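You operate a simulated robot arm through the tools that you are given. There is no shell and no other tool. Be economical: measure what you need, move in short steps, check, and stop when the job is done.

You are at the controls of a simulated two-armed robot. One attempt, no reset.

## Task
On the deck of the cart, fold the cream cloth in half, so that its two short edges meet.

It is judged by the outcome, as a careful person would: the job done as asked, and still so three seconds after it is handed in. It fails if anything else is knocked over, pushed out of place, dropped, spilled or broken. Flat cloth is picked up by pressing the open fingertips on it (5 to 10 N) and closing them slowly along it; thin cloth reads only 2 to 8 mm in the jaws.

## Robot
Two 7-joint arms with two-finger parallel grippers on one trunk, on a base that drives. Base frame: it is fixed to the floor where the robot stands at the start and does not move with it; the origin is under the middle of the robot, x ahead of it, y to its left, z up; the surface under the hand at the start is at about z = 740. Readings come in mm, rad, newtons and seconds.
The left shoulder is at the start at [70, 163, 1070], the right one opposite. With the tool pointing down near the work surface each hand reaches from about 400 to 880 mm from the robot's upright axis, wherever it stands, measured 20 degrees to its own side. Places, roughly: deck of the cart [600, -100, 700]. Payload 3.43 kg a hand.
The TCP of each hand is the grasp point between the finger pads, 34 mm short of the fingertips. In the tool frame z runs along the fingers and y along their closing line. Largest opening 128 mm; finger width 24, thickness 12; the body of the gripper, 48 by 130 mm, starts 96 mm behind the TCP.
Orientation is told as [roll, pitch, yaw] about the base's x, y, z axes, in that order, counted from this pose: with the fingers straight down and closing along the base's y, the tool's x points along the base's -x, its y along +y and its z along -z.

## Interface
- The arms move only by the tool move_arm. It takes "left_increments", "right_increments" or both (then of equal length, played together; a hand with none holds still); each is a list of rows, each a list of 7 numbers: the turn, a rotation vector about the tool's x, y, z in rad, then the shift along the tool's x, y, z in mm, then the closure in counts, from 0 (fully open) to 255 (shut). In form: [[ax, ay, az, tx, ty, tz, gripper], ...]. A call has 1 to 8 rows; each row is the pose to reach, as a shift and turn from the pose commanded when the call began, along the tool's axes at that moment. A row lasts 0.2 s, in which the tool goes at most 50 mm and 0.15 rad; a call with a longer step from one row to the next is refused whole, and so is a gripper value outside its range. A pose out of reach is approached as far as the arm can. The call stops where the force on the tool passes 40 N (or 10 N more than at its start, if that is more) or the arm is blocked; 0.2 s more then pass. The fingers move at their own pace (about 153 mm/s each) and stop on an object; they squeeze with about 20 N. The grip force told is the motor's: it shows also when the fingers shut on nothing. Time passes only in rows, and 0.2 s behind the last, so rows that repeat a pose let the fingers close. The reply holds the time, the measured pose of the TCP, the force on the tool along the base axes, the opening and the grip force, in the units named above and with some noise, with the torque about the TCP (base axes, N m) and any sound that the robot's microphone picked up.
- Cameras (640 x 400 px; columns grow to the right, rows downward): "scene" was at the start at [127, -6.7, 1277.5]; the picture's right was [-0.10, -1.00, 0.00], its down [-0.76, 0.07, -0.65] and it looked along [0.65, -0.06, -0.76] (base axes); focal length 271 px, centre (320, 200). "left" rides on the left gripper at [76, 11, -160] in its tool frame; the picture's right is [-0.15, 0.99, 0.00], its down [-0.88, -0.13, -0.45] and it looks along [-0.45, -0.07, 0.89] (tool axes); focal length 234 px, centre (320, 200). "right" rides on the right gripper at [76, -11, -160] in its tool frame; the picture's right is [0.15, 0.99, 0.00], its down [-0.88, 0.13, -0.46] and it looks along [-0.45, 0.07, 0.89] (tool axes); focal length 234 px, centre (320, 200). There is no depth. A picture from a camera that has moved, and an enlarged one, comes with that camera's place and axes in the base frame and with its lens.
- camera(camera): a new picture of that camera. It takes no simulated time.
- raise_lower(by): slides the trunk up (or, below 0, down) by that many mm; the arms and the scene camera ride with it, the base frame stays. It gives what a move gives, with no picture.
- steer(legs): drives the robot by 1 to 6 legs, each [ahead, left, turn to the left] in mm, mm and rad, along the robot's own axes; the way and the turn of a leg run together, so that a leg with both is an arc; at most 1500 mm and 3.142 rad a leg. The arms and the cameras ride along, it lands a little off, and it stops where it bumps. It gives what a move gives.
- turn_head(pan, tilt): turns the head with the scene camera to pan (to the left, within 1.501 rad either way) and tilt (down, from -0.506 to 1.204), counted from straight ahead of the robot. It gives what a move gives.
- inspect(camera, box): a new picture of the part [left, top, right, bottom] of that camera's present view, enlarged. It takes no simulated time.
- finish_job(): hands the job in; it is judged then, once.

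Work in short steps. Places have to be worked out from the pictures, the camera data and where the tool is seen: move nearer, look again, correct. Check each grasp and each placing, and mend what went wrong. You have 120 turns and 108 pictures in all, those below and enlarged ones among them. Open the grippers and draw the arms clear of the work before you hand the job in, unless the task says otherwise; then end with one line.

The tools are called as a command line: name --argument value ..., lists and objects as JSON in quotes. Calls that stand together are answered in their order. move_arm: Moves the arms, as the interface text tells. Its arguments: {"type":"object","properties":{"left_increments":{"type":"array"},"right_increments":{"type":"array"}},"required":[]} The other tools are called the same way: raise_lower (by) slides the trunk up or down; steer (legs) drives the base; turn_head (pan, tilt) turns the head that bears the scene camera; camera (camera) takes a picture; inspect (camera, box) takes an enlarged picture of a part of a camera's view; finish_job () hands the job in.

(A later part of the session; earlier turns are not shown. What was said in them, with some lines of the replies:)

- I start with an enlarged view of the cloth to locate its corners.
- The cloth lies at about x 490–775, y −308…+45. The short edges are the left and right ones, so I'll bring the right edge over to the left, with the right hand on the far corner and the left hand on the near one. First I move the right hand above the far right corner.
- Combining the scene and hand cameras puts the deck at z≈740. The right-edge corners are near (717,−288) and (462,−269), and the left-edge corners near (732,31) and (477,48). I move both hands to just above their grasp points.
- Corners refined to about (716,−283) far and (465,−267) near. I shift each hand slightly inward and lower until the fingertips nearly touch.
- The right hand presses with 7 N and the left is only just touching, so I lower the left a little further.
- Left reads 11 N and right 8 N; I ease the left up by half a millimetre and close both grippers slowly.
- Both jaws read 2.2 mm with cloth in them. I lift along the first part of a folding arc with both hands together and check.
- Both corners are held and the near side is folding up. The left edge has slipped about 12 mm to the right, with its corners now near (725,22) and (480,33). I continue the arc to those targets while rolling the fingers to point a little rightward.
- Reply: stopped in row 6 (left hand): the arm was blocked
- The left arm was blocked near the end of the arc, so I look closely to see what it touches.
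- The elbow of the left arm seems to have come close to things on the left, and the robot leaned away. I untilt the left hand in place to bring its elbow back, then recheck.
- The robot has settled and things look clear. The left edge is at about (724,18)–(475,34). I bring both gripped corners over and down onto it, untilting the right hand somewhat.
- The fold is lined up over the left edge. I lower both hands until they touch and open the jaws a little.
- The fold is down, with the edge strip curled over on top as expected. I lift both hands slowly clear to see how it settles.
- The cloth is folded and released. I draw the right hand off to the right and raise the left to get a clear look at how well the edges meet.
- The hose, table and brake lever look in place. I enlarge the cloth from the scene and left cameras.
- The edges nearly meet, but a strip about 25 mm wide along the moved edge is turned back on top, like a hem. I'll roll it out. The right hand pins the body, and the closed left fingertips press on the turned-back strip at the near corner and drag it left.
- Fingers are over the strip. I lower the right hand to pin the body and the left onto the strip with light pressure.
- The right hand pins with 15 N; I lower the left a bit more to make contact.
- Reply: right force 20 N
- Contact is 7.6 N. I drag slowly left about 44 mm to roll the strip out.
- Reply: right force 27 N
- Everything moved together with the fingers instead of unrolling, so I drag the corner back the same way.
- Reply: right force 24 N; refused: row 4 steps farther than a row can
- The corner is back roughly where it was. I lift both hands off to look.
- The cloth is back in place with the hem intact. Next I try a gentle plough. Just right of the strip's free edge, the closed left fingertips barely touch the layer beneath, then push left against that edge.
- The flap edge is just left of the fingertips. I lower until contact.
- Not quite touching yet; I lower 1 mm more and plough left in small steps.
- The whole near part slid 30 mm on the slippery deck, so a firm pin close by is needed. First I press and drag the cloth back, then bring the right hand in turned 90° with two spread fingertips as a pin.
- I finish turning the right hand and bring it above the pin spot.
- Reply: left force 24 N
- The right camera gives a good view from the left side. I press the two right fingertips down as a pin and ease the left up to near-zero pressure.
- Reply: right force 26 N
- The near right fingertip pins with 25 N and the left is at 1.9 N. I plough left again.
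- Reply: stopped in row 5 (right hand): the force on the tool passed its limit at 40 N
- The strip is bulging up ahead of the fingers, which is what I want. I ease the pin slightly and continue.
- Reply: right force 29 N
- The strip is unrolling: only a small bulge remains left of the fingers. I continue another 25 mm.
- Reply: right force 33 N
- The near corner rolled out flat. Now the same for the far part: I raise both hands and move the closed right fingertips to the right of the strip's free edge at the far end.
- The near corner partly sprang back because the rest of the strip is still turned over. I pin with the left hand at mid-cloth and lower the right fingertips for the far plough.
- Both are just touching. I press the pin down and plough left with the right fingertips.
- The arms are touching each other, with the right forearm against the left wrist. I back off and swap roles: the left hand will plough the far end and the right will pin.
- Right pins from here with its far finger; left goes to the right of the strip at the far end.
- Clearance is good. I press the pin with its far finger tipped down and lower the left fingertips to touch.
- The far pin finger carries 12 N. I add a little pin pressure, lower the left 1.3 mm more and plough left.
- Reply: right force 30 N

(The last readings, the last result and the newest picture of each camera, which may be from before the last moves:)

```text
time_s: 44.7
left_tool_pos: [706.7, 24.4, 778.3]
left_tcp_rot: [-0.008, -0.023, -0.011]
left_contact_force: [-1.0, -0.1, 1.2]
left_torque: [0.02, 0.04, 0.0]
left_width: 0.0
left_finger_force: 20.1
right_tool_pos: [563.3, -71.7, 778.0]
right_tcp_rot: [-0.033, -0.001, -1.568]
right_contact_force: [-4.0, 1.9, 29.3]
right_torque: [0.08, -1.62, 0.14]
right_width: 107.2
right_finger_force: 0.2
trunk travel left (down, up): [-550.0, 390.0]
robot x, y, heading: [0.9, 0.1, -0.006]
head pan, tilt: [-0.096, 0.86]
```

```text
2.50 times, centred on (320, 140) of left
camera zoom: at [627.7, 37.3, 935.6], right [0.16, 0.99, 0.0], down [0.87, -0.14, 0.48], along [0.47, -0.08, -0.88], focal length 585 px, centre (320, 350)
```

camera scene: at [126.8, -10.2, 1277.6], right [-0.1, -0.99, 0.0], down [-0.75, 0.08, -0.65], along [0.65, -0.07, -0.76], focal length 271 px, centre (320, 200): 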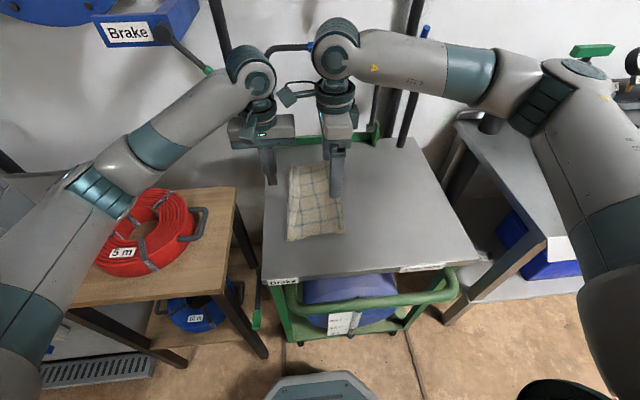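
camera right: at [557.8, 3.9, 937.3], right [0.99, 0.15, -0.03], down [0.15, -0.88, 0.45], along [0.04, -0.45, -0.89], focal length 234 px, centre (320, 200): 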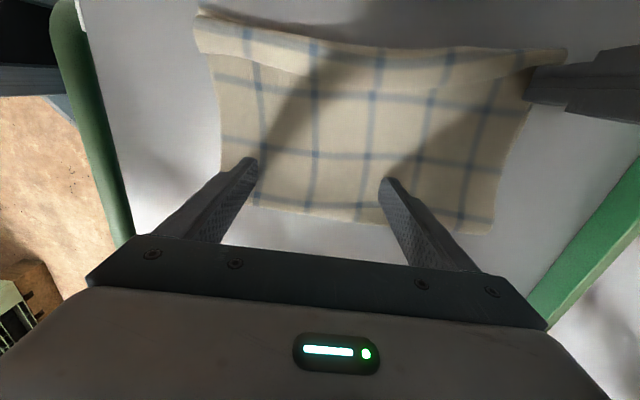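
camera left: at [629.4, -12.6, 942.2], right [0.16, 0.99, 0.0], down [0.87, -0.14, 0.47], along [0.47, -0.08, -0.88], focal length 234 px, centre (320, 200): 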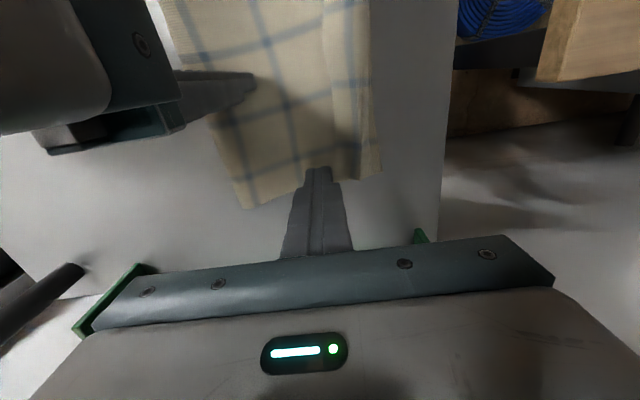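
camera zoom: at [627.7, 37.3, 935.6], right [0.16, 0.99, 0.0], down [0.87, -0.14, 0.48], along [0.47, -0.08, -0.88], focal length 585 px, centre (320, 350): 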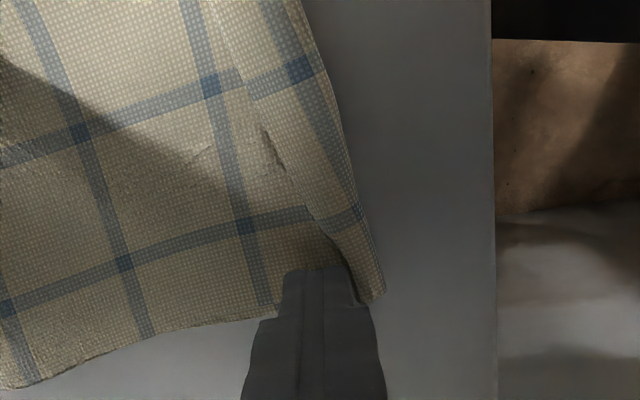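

The strip is narrowing at the far end. I continue 35 mm further left.

move_arm --left_increments '[[0, 0, 0, 0, 6, 0, 255], [0, 0, 0, 0, 12, 0, 255], [0, 0, 0, 0, 18, 0, 255], [0, 0, 0, 0, 24, 0, 255], [0, 0, 0, 0, 30, 0, 255], [0, 0, 0, 0, 36, 0, 255]]' --right_increments '[[0, 0, 0, 0, 0, -0.3, 36], [0, 0, 0, 0, 0, -0.3, 36], [0, 0, 0, 0, 0, -0.3, 36], [0, 0, 0, 0, 0, -0.3, 36], [0, 0, 0, 0, 0, -0.3, 36], [0, 0, 0, 0, 0, -0.3, 36]]'

camera --camera "right"

inspect --camera "left" --box '[200, 60, 440, 220]'

```text
time_s: 46.1
left_tool_pos: [707.4, 60.6, 778.2]
left_tcp_rot: [-0.008, -0.021, -0.01]
left_contact_force: [-0.4, -0.6, -0.1]
left_torque: [0.01, 0.02, -0.01]
left_width: 0.0
left_finger_force: 20.5
right_tool_pos: [563.7, -71.5, 778.3]
right_tcp_rot: [-0.035, 0.001, -1.567]
right_contact_force: [-3.4, 4.2, 26.1]
right_torque: [0.17, -1.45, 0.25]
right_width: 107.1
right_finger_force: 0.1
trunk travel left (down, up): [-550.0, 390.0]
robot x, y, heading: [-0.4, -3.3, -0.005]
head pan, tilt: [-0.096, 0.86]
```

```text
35 pictures are left
camera right: at [558.0, 3.9, 937.3], right [0.99, 0.15, -0.03], down [0.15, -0.88, 0.45], along [0.04, -0.45, -0.89], focal length 234 px, centre (320, 200)
```

right: 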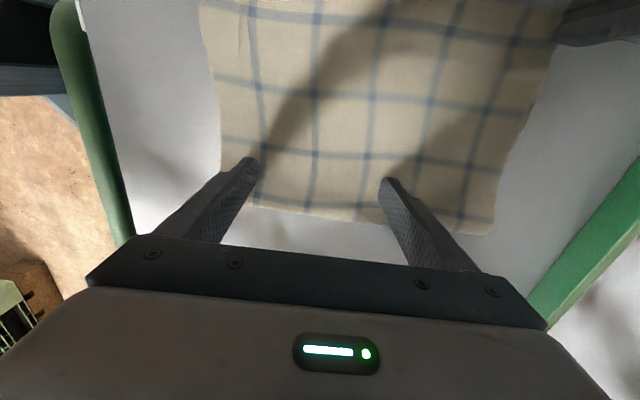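

```text
2.50 times, centred on (320, 140) of left
camera zoom: at [628.3, 72.9, 935.0], right [0.16, 0.99, 0.0], down [0.87, -0.14, 0.48], along [0.47, -0.08, -0.88], focal length 585 px, centre (320, 350)
```

zoom: 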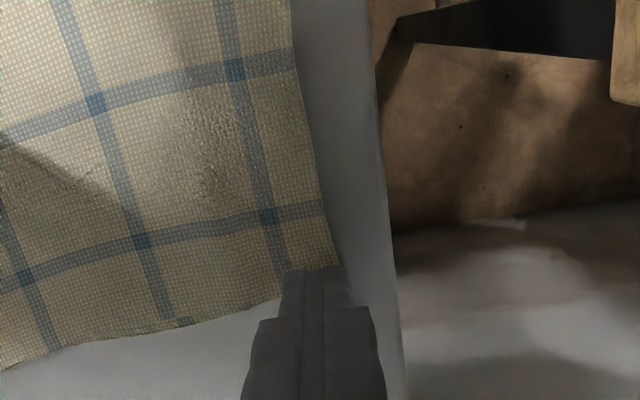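

The whole strip flipped out flat. I lift the left hand off, then the right, and look.

move_arm --left_increments '[[0, 0, 0, 0, 0, -15, 255], [0, 0, 0, 0, 0, -55, 255], [0, 0, 0, 0, 0, -95, 255], [0, 0, 0, 20, 20, -120, 255]]' --right_increments '[[0, 0, 0, 0, 0, -0.3, 36], [0, 0, 0, 0, 0, -15, 36], [0, 0, 0, 0, 0, -55, 36], [0, 0, 0, -25, 0, -95, 36]]'

camera --camera "right"

inspect --camera "scene" --box '[245, 130, 385, 250]'

```text
time_s: 47.1
left_tool_pos: [691.1, 73.8, 875.1]
left_tcp_rot: [0.01, 0.009, -0.011]
left_contact_force: [-0.3, 3.2, -2.7]
left_torque: [-0.18, -0.04, -0.03]
left_width: 0.0
left_finger_force: 19.7
right_tool_pos: [575.7, -102.1, 862.3]
right_tcp_rot: [-0.047, 0.006, -1.568]
right_contact_force: [0.2, -0.3, -0.5]
right_torque: [0.03, -0.06, -0.01]
right_width: 110.1
right_finger_force: 0.1
trunk travel left (down, up): [-550.0, 390.0]
robot x, y, heading: [1.8, 0.4, -0.006]
head pan, tilt: [-0.096, 0.86]
```

```text
33 pictures are left
camera right: at [573.1, -27.6, 1022.7], right [0.99, 0.15, -0.05], down [0.15, -0.88, 0.44], along [0.02, -0.45, -0.89], focal length 234 px, centre (320, 200)
```

right: 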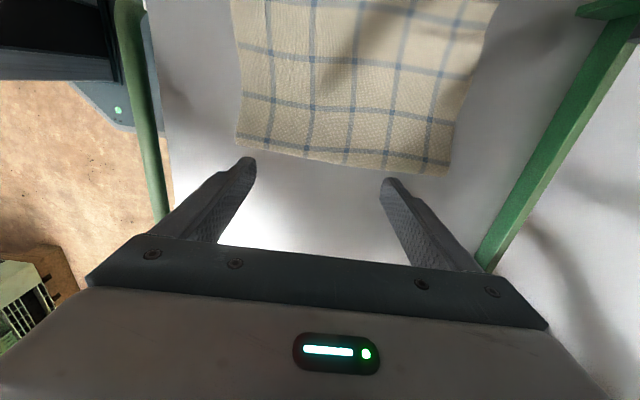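

```text
3.33 times, centred on (315, 190) of scene
camera zoom: at [137.9, -15.9, 1274.2], right [-0.1, -0.99, -0.01], down [-0.76, 0.08, -0.64], along [0.64, -0.06, -0.76], focal length 903 px, centre (337, 233)
```

zoom: 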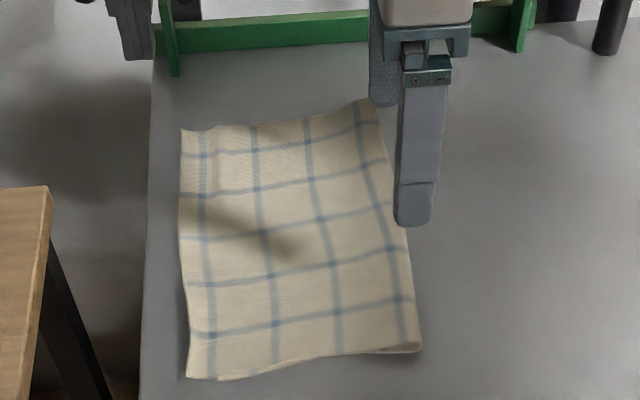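

The fold is now flat. The left hand reads a few newtons, though, and stopped short of its command. It may be touching something, so I check the scene.

camera --camera "scene"

```text
31 pictures are left
camera scene: at [137.9, -15.9, 1274.2], right [-0.1, -0.99, -0.01], down [-0.76, 0.08, -0.64], along [0.64, -0.06, -0.76], focal length 271 px, centre (320, 200)
```

scene: 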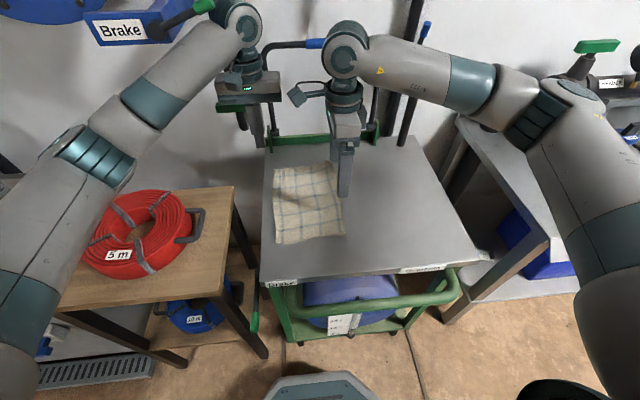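

The left wrist has lifted the brake lever's green handle. I reverse the same path to let the lever come down again.

move_arm --left_increments '[[0, 0, 0, -10, -10, 12, 255], [0, 0, 0, -20, -20, 25, 255], [0, 0, 0, -20, -20, 45, 255], [0, 0, 0, -20, -20, 65, 255], [0, 0, 0, -20, -20, 85, 255], [0, 0, 0, -20, -20, 95, 255]]'

camera --camera "scene"

```text
time_s: 48.5
left_tool_pos: [708.8, 59.9, 801.4]
left_tcp_rot: [-0.008, -0.019, -0.01]
left_contact_force: [0.0, 0.2, 0.2]
left_torque: [0.02, 0.02, 0.01]
left_width: 0.0
left_finger_force: 20.0
right_tool_pos: [569.6, -98.8, 870.6]
right_tcp_rot: [-0.039, -0.001, -1.569]
right_contact_force: [-0.2, -0.2, 0.7]
right_torque: [-0.03, 0.03, 0.02]
right_width: 109.9
right_finger_force: 0.1
trunk travel left (down, up): [-550.0, 390.0]
robot x, y, heading: [0.0, -4.1, -0.007]
head pan, tilt: [-0.096, 0.86]
```

```text
30 pictures are left
camera scene: at [127.5, -9.8, 1277.5], right [-0.1, -0.99, 0.0], down [-0.75, 0.08, -0.65], along [0.65, -0.07, -0.76], focal length 271 px, centre (320, 200)
```

scene: 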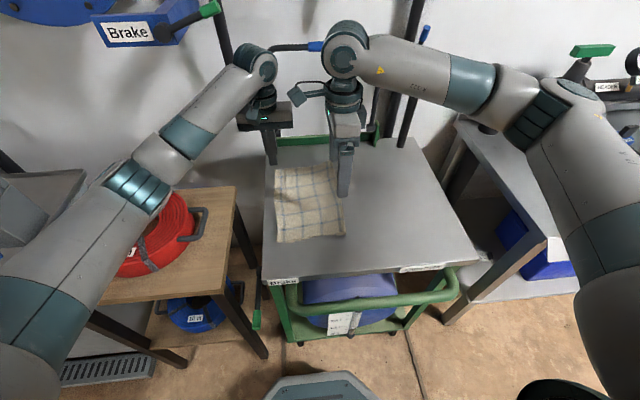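

The lever stays raised, so it is held by friction and I'll have to push it back. First I retract both arms low and clear of it and of the cloth.

move_arm --left_increments '[[0, 0, 0, 40, 2, -5, 255], [0, 0, 0, 85, 4, -10, 255], [0, 0, 0, 130, 6, -15, 255], [0, 0, 0, 175, 8, -20, 255], [0, 0, 0, 215, 10, -25, 255]]' --right_increments '[[0, 0, 0, -40, 0, -10, 100], [0, 0, 0, -85, -10, -20, 150], [0, 0, 0, -130, -30, -30, 200], [0, 0, 0, -170, -50, -30, 255], [0, 0, 0, -200, -80, -30, 255]]'

inspect --camera "scene" --box '[80, 0, 280, 125]'

inspect --camera "scene" --box '[245, 130, 385, 250]'

```text
refused: row 3 steps farther than a row can; nothing moved
```

```text
3.20 times, centred on (180, 62) of scene
camera zoom: at [127.5, -9.8, 1277.5], right [-0.1, -0.99, 0.0], down [-0.75, 0.08, -0.65], along [0.65, -0.07, -0.76], focal length 867 px, centre (768, 640)
```

zoom: 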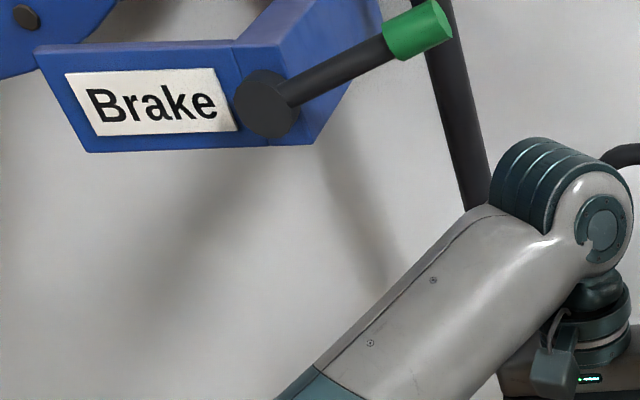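

```text
3.33 times, centred on (315, 190) of scene
camera zoom: at [127.5, -9.8, 1277.5], right [-0.1, -0.99, 0.0], down [-0.75, 0.08, -0.65], along [0.65, -0.07, -0.76], focal length 903 px, centre (337, 233)
```

zoom: 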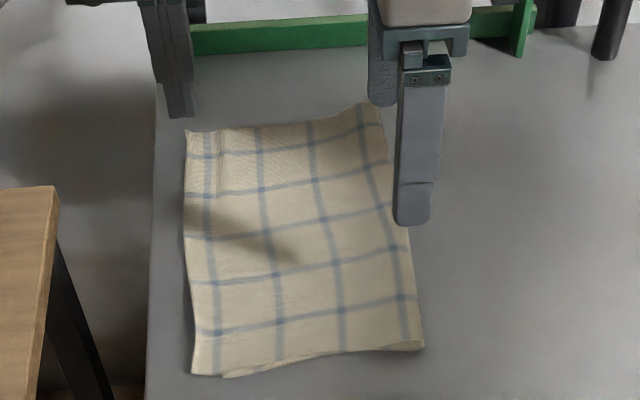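

The cloth fold looks good. I retract both arms in smaller steps.

move_arm --left_increments '[[0, 0, 0, 40, 2, -5, 255], [0, 0, 0, 85, 4, -10, 255], [0, 0, 0, 130, 6, -15, 255], [0, 0, 0, 175, 8, -20, 255], [0, 0, 0, 215, 10, -25, 255]]' --right_increments '[[0, 0, 0, -40, 0, -10, 100], [0, 0, 0, -80, -10, -20, 150], [0, 0, 0, -120, -30, -30, 200], [0, 0, 0, -160, -50, -30, 255], [0, 0, 0, -190, -80, -30, 255]]'

raise_lower --by 200

camera --camera "scene"

```text
time_s: 49.7
left_tool_pos: [491.6, 71.5, 822.4]
left_tcp_rot: [-0.004, -0.022, -0.012]
left_contact_force: [-0.2, -0.7, -0.3]
left_torque: [-0.03, -0.02, 0.0]
left_width: 0.1
left_finger_force: 20.2
right_tool_pos: [490.0, -289.2, 904.9]
right_tcp_rot: [-0.035, 0.0, -1.567]
right_contact_force: [0.4, 0.8, -0.1]
right_torque: [0.0, -0.04, 0.0]
right_width: 0.0
right_finger_force: 20.3
trunk travel left (down, up): [-550.0, 390.0]
robot x, y, heading: [-0.4, -3.9, -0.01]
head pan, tilt: [-0.096, 0.86]
```

```text
time_s: 51.9
left_tool_pos: [493.1, 72.0, 1022.0]
left_tcp_rot: [-0.006, -0.02, -0.011]
left_contact_force: [0.1, -0.1, -0.5]
left_torque: [0.0, -0.02, -0.03]
left_width: 0.0
left_finger_force: 19.9
right_tool_pos: [491.8, -287.2, 1103.3]
right_tcp_rot: [-0.039, 0.001, -1.567]
right_contact_force: [-0.1, 0.6, -0.3]
right_torque: [-0.04, 0.0, -0.01]
right_width: 0.0
right_finger_force: 19.9
trunk travel left (down, up): [-750.0, 190.0]
robot x, y, heading: [2.4, -2.5, -0.007]
head pan, tilt: [-0.096, 0.86]
```

```text
27 pictures are left
camera scene: at [127.6, -9.8, 1477.4], right [-0.1, -0.99, 0.0], down [-0.75, 0.08, -0.65], along [0.65, -0.07, -0.76], focal length 271 px, centre (320, 200)
```

scene: 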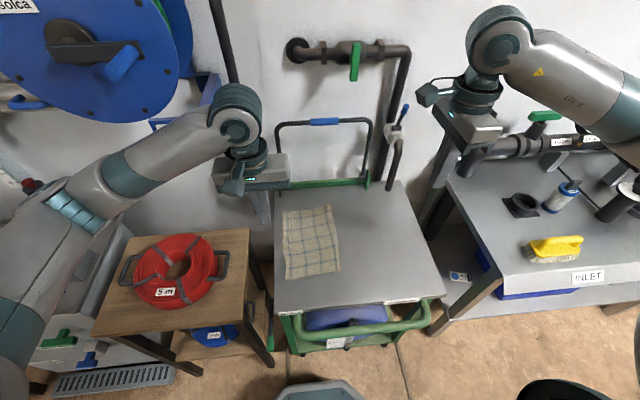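

The left arm hides the lever; I move the left hand lower and to the right.

move_arm --left_increments '[[0, 0, 0, 5, -25, 32, 255], [0, 0, 0, 10, -50, 64, 255], [0, 0, 0, 15, -75, 96, 255], [0, 0, 0, 20, -100, 128, 255], [0, 0, 0, 25, -130, 150, 255]]'

camera --camera "scene"

```text
time_s: 53.0
left_tool_pos: [468.5, -60.6, 873.1]
left_tcp_rot: [-0.005, -0.018, -0.011]
left_contact_force: [0.0, -0.4, 0.0]
left_torque: [-0.02, 0.02, 0.02]
left_width: 0.0
left_finger_force: 20.2
right_tool_pos: [491.3, -288.7, 1104.4]
right_tcp_rot: [-0.037, -0.001, -1.569]
right_contact_force: [-0.1, -1.0, 0.4]
right_torque: [0.08, -0.03, -0.01]
right_width: 0.0
right_finger_force: 19.7
trunk travel left (down, up): [-750.0, 190.0]
robot x, y, heading: [2.6, 0.1, -0.007]
head pan, tilt: [-0.096, 0.86]
```

```text
26 pictures are left
camera scene: at [127.3, -11.3, 1477.5], right [-0.1, -0.99, 0.0], down [-0.75, 0.08, -0.65], along [0.65, -0.07, -0.76], focal length 271 px, centre (320, 200)
```

scene: 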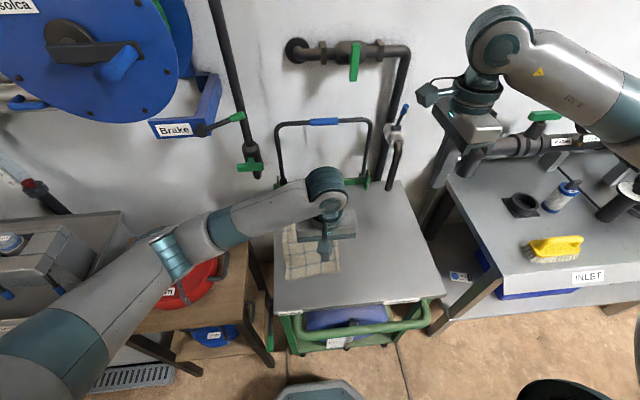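

inspect --camera "scene" --box '[140, 80, 280, 170]'

```text
4.44 times, centred on (210, 125) of scene
camera zoom: at [127.3, -11.3, 1477.5], right [-0.1, -0.99, 0.0], down [-0.75, 0.08, -0.65], along [0.65, -0.07, -0.76], focal length 1204 px, centre (809, 533)
```

zoom: 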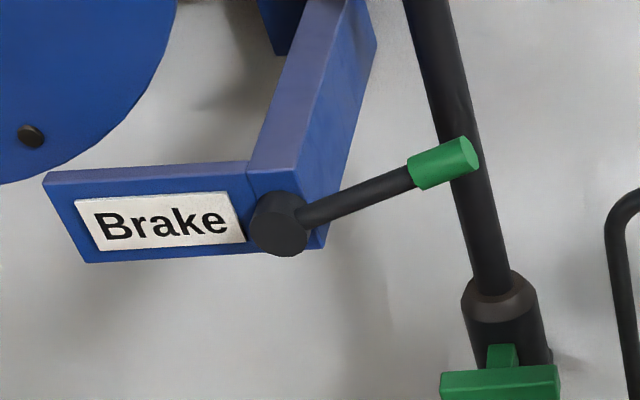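

Two views place the lever's hub at about (676, 202, 1110) and its raised tip at (672, 101, 1146). Its original tip was near (674, 142, 1031). I'll bring the closed left fingertips above the handle and push it back down along its arc, starting by raising the left hand.

move_arm --left_increments '[[0, 0, 0, 0, 0, -45, 255], [0, 0, 0, 0, 0, -90, 255], [0, 0, 0, 0, 0, -135, 255], [0, 0, 0, 0, 0, -180, 255], [0, 0, 0, 0, 0, -225, 255], [0, 0, 0, 0, 0, -270, 255], [0, 0, 0, 0, 0, -315, 255], [0, 0, 0, 0, 0, -355, 255]]'

move_arm --left_increments '[[0, 0, 0, -30, 30, 0, 255], [0, 0, 0, -60, 60, 0, 255], [0, 0, 0, -90, 90, 0, 255], [0, 0, 0, -120, 120, 0, 255], [0, 0, 0, -150, 150, 0, 255]]'

camera --camera "scene"

camera --camera "left"

```text
time_s: 54.9
left_tool_pos: [462.3, -56.7, 1228.5]
left_tcp_rot: [-0.005, -0.019, -0.012]
left_contact_force: [0.1, -0.2, 1.0]
left_torque: [0.03, 0.02, 0.01]
left_width: 0.1
left_finger_force: 19.9
right_tool_pos: [490.3, -287.1, 1102.6]
right_tcp_rot: [-0.037, -0.001, -1.569]
right_contact_force: [0.3, 0.4, 0.4]
right_torque: [0.0, -0.03, 0.05]
right_width: 0.1
right_finger_force: 19.9
trunk travel left (down, up): [-750.0, 190.0]
robot x, y, heading: [-0.7, -4.0, -0.006]
head pan, tilt: [-0.096, 0.86]
```

```text
time_s: 56.0
left_tool_pos: [614.9, 93.9, 1230.2]
left_tcp_rot: [-0.008, -0.019, -0.01]
left_contact_force: [-0.3, 0.5, 0.2]
left_torque: [0.01, 0.02, -0.01]
left_width: 0.0
left_finger_force: 19.5
right_tool_pos: [491.3, -286.0, 1103.9]
right_tcp_rot: [-0.04, 0.0, -1.57]
right_contact_force: [-1.0, 0.0, 0.0]
right_torque: [0.0, 0.02, -0.01]
right_width: 0.0
right_finger_force: 19.5
trunk travel left (down, up): [-750.0, 190.0]
robot x, y, heading: [0.3, -3.4, -0.004]
head pan, tilt: [-0.096, 0.86]
```

```text
24 pictures are left
camera scene: at [127.9, -8.8, 1477.4], right [-0.1, -0.99, 0.0], down [-0.75, 0.08, -0.65], along [0.65, -0.07, -0.76], focal length 271 px, centre (320, 200)
```

scene: 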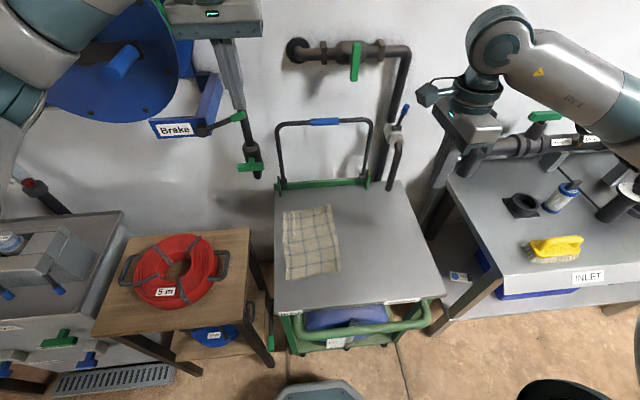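

```text
23 pictures are left
camera left: at [537.2, 106.9, 1387.1], right [0.16, 0.99, 0.0], down [0.87, -0.14, 0.47], along [0.47, -0.08, -0.88], focal length 234 px, centre (320, 200)
```

left: 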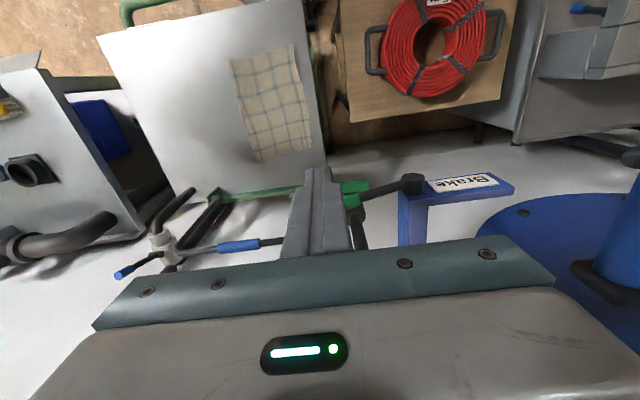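

The left camera confirms the lever's place. I move over the handle and lower to just above it.

move_arm --left_increments '[[0, 0, 0, -20, 8, 0, 255], [0, 0, 0, -40, 16, 0, 255], [0, 0, 0, -53, 24, 0, 255], [0, 0, 0, -53, 24, 18, 255], [0, 0, 0, -53, 24, 32, 255]]'

inspect --camera "scene" --box '[140, 60, 300, 170]'

camera --camera "left"

```text
time_s: 57.2
left_tool_pos: [667.8, 115.6, 1197.1]
left_tcp_rot: [-0.007, -0.02, -0.01]
left_contact_force: [0.1, -0.1, -0.4]
left_torque: [0.0, 0.02, -0.05]
left_width: 0.0
left_finger_force: 19.9
right_tool_pos: [490.6, -287.9, 1104.1]
right_tcp_rot: [-0.039, 0.002, -1.567]
right_contact_force: [0.5, 0.0, 0.0]
right_torque: [0.0, -0.01, 0.01]
right_width: 0.0
right_finger_force: 19.6
trunk travel left (down, up): [-750.0, 190.0]
robot x, y, heading: [2.1, -1.9, -0.006]
head pan, tilt: [-0.096, 0.86]
```

```text
3.64 times, centred on (220, 115) of scene
camera zoom: at [127.8, -9.7, 1477.5], right [-0.1, -0.99, 0.0], down [-0.75, 0.08, -0.65], along [0.65, -0.07, -0.76], focal length 985 px, centre (684, 509)
```

zoom: 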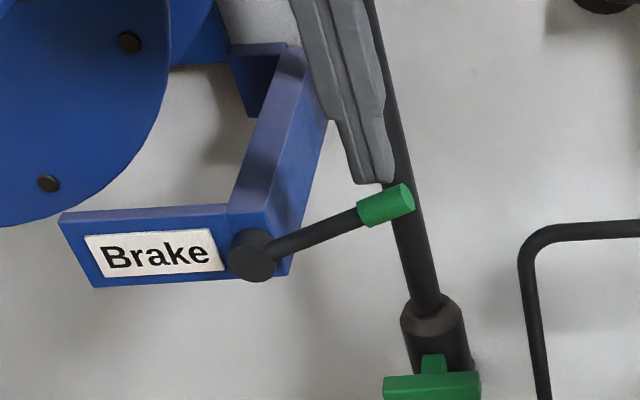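

```text
21 pictures are left
camera left: at [589.6, 128.6, 1355.2], right [0.16, 0.99, 0.0], down [0.87, -0.14, 0.47], along [0.47, -0.08, -0.88], focal length 234 px, centre (320, 200)
```

left: 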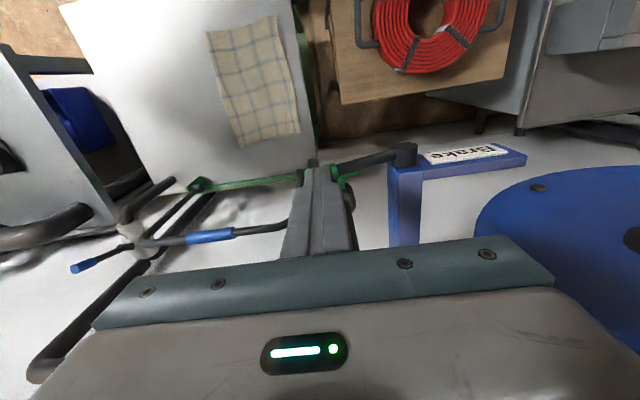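

The fingertips sit right above the handle. I push the lever down along its arc to about 12° short of its original angle and check.

move_arm --left_increments '[[0, 0, 0, 0, 1, 11, 255], [0, 0, 0, 0, -2, 24, 255], [0, 0, 0, 0, -5, 37, 255], [0, 0, 0, 0, -9, 54, 255], [0, 0, 0, 0, -13, 72, 255], [0, 0, 0, 0, -8, 87, 255], [0, 0, 0, 0, -1, 100, 255]]'

inspect --camera "scene" --box '[140, 60, 300, 170]'

```text
time_s: 58.9
left_tool_pos: [668.3, 113.7, 1096.4]
left_tcp_rot: [-0.006, -0.018, -0.014]
left_contact_force: [-0.5, -0.3, -1.0]
left_torque: [-0.03, -0.01, 0.02]
left_width: 0.0
left_finger_force: 20.6
right_tool_pos: [490.7, -287.5, 1104.6]
right_tcp_rot: [-0.038, -0.001, -1.57]
right_contact_force: [-0.5, 0.3, 0.0]
right_torque: [0.0, 0.0, 0.02]
right_width: 0.3
right_finger_force: 19.6
trunk travel left (down, up): [-750.0, 190.0]
robot x, y, heading: [2.0, 0.2, -0.013]
head pan, tilt: [-0.096, 0.86]
```

```text
3.64 times, centred on (220, 115) of scene
camera zoom: at [126.8, -9.6, 1477.4], right [-0.1, -0.99, 0.0], down [-0.75, 0.08, -0.65], along [0.65, -0.07, -0.76], focal length 985 px, centre (684, 509)
```

zoom: 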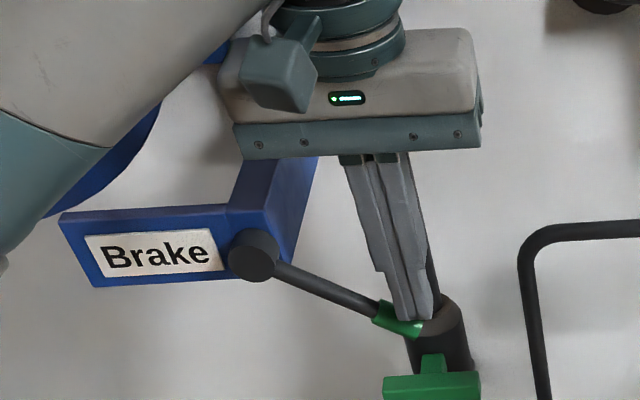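

The lever follows well. I push the remaining bit to the original angle, then back the finger off to the right and toward the robot.

move_arm --left_increments '[[0, 0, 0, 0, 5, 7, 255], [0, 0, 0, 0, 9, 13, 255], [0, 0, 0, 0, 9, 13, 255], [0, 0, 0, 0, -25, 5, 255], [0, 0, 0, 30, -60, 0, 255], [0, 0, 0, 70, -80, 0, 255], [0, 0, 0, 115, -90, 0, 255]]'

inspect --camera "scene" --box '[140, 60, 300, 170]'

```text
time_s: 60.5
left_tool_pos: [554.1, 24.9, 1096.4]
left_tcp_rot: [-0.008, -0.018, -0.011]
left_contact_force: [0.2, -1.0, -0.3]
left_torque: [0.01, 0.0, -0.01]
left_width: 0.1
left_finger_force: 19.8
right_tool_pos: [489.1, -289.0, 1103.2]
right_tcp_rot: [-0.036, -0.001, -1.567]
right_contact_force: [-0.1, 0.0, -0.9]
right_torque: [0.03, 0.02, -0.03]
right_width: 0.0
right_finger_force: 20.2
trunk travel left (down, up): [-750.0, 190.0]
robot x, y, heading: [-0.2, -1.5, -0.005]
head pan, tilt: [-0.096, 0.86]
```

```text
3.64 times, centred on (220, 115) of scene
camera zoom: at [126.4, -10.3, 1477.6], right [-0.1, -0.99, 0.0], down [-0.75, 0.08, -0.65], along [0.65, -0.07, -0.76], focal length 985 px, centre (684, 509)
```

zoom: 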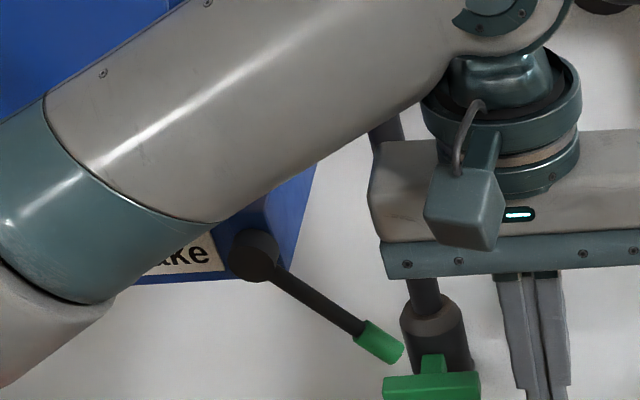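

The lever is nearly at its old angle. I move the left hand to near its starting pose and lower the trunk back, for a direct comparison with the first picture.

move_arm --left_increments '[[0, 0, 0, 15, 25, 0, 255], [0, 0, 0, 25, 60, 2, 255], [0, 0, 0, 25, 95, 4, 255], [0, 0, 0, 25, 125, 8, 255]]' --right_increments '[[0, 0, 0, 0, -10, 0, 255], [0, 0, 0, 0, -20, 0, 255], [0, 0, 0, 0, -30, 0, 255], [0, 0, 0, 0, -40, 0, 255]]'

raise_lower --by -200

camera --camera "scene"

inspect --camera "scene" --box '[80, 0, 280, 125]'

```text
time_s: 61.5
left_tool_pos: [527.1, 150.3, 1087.1]
left_tcp_rot: [-0.01, -0.019, -0.012]
left_contact_force: [0.6, -0.2, 1.0]
left_torque: [-0.03, 0.0, 0.02]
left_width: 0.0
left_finger_force: 20.1
right_tool_pos: [450.9, -286.8, 1106.7]
right_tcp_rot: [-0.036, 0.0, -1.568]
right_contact_force: [-0.3, 0.0, 1.1]
right_torque: [0.01, -0.04, -0.01]
right_width: 0.0
right_finger_force: 19.9
trunk travel left (down, up): [-750.0, 190.0]
robot x, y, heading: [-3.1, -2.1, -0.009]
head pan, tilt: [-0.096, 0.86]
```

```text
time_s: 63.6
left_tool_pos: [529.6, 149.2, 886.1]
left_tcp_rot: [-0.008, -0.02, -0.01]
left_contact_force: [-0.7, -0.1, -0.2]
left_torque: [0.03, 0.0, 0.02]
left_width: 0.0
left_finger_force: 19.5
right_tool_pos: [450.7, -287.4, 906.4]
right_tcp_rot: [-0.036, 0.001, -1.567]
right_contact_force: [-0.6, 1.1, -1.0]
right_torque: [0.0, 0.03, 0.0]
right_width: 0.3
right_finger_force: 19.7
trunk travel left (down, up): [-550.0, 390.0]
robot x, y, heading: [0.8, -3.0, -0.002]
head pan, tilt: [-0.096, 0.86]
```

```text
18 pictures are left
camera scene: at [127.1, -9.7, 1277.6], right [-0.1, -0.99, 0.0], down [-0.75, 0.08, -0.65], along [0.65, -0.07, -0.76], focal length 271 px, centre (320, 200)
```

scene: 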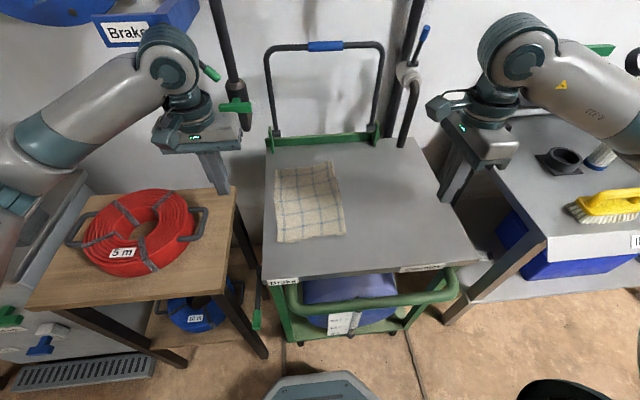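

```text
3.20 times, centred on (180, 62) of scene
camera zoom: at [127.1, -9.7, 1277.6], right [-0.1, -0.99, 0.0], down [-0.75, 0.08, -0.65], along [0.65, -0.07, -0.76], focal length 867 px, centre (768, 640)
```

zoom: 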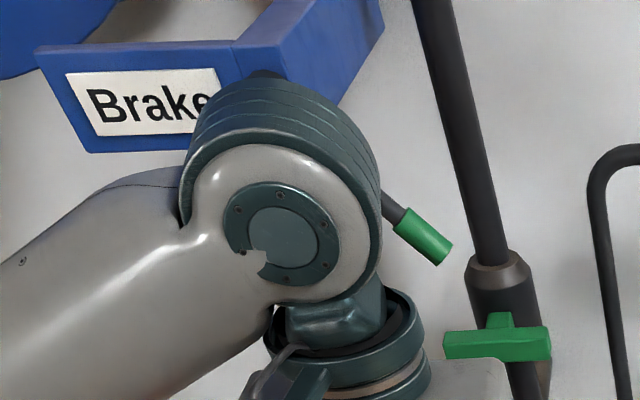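

The lever's tip is back at its first place in the picture, level with the valve handle as before. Now I check the cloth closely.

inspect --camera "scene" --box '[250, 145, 370, 255]'

camera --camera "left"

```text
3.64 times, centred on (310, 200) of scene
camera zoom: at [127.1, -9.7, 1277.6], right [-0.1, -0.99, 0.0], down [-0.75, 0.08, -0.65], along [0.65, -0.07, -0.76], focal length 985 px, centre (356, 200)
```

zoom: 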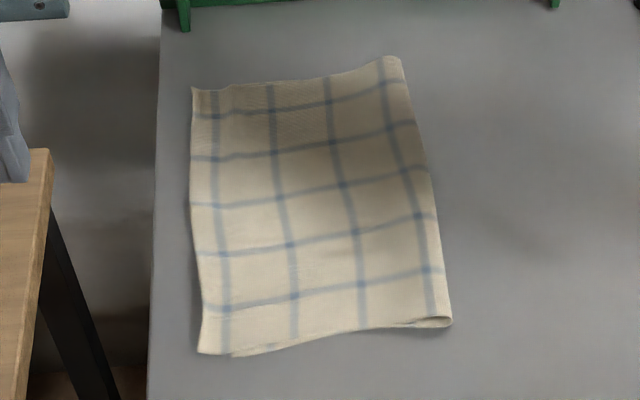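

```text
15 pictures are left
camera left: at [451.0, 162.3, 1044.0], right [0.16, 0.99, 0.0], down [0.87, -0.14, 0.47], along [0.47, -0.08, -0.88], focal length 234 px, centre (320, 200)
```

left: 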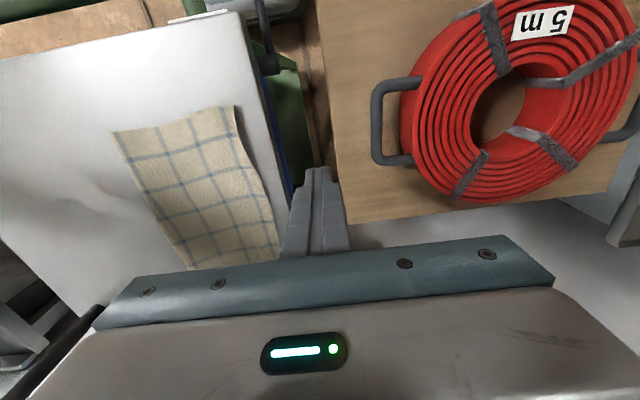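

The fold lies flat with both layers. The short edges meet within about 20 mm along their length, the hose and lever are in place, and the arms are clear. I open both grippers and take a last look.

move_arm --left_increments '[[0, 0, 0, 0, 0, 0, 120], [0, 0, 0, 0, 0, 0, 0], [0, 0, 0, 0, 0, 0, 0]]' --right_increments '[[0, 0, 0, 0, 0, 0, 120], [0, 0, 0, 0, 0, 0, 0], [0, 0, 0, 0, 0, 0, 0]]'

inspect --camera "left" --box '[90, 90, 300, 270]'

```text
time_s: 64.4
left_tool_pos: [529.9, 149.0, 886.1]
left_tcp_rot: [-0.006, -0.019, -0.011]
left_contact_force: [0.3, 0.3, 1.1]
left_torque: [0.03, 0.04, 0.04]
left_width: 128.1
left_finger_force: 0.1
right_tool_pos: [452.8, -287.9, 906.0]
right_tcp_rot: [-0.039, 0.001, -1.567]
right_contact_force: [-0.4, 0.0, -0.6]
right_torque: [0.01, 0.0, -0.04]
right_width: 128.0
right_finger_force: 0.0
trunk travel left (down, up): [-550.0, 390.0]
robot x, y, heading: [-2.5, 0.8, -0.008]
head pan, tilt: [-0.096, 0.86]
```

```text
2.22 times, centred on (195, 180) of left
camera zoom: at [451.2, 162.3, 1043.8], right [0.16, 0.99, 0.0], down [0.87, -0.14, 0.47], along [0.47, -0.08, -0.88], focal length 520 px, centre (598, 244)
```

zoom: 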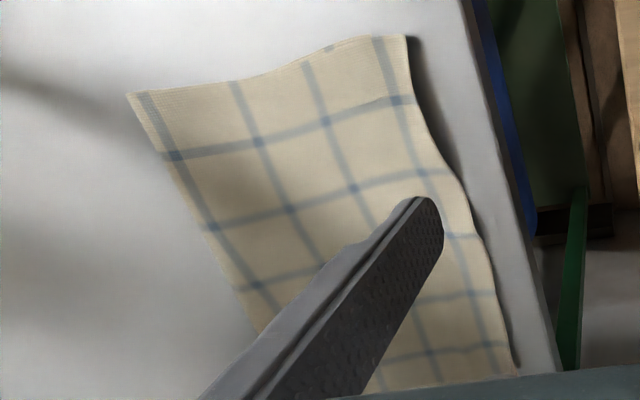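

The cloth lies folded in two, both grippers are open and the arms are clear, so I hand the job in.

finish_job

```text
The job is handed in.
```

The cream cloth is folded in half on the cart deck, but its short edges do not meet exactly: the top layer overhangs by about 20 mm. The left arm also knocked the Brake lever up on the way, and I pushed it back to about its original angle.
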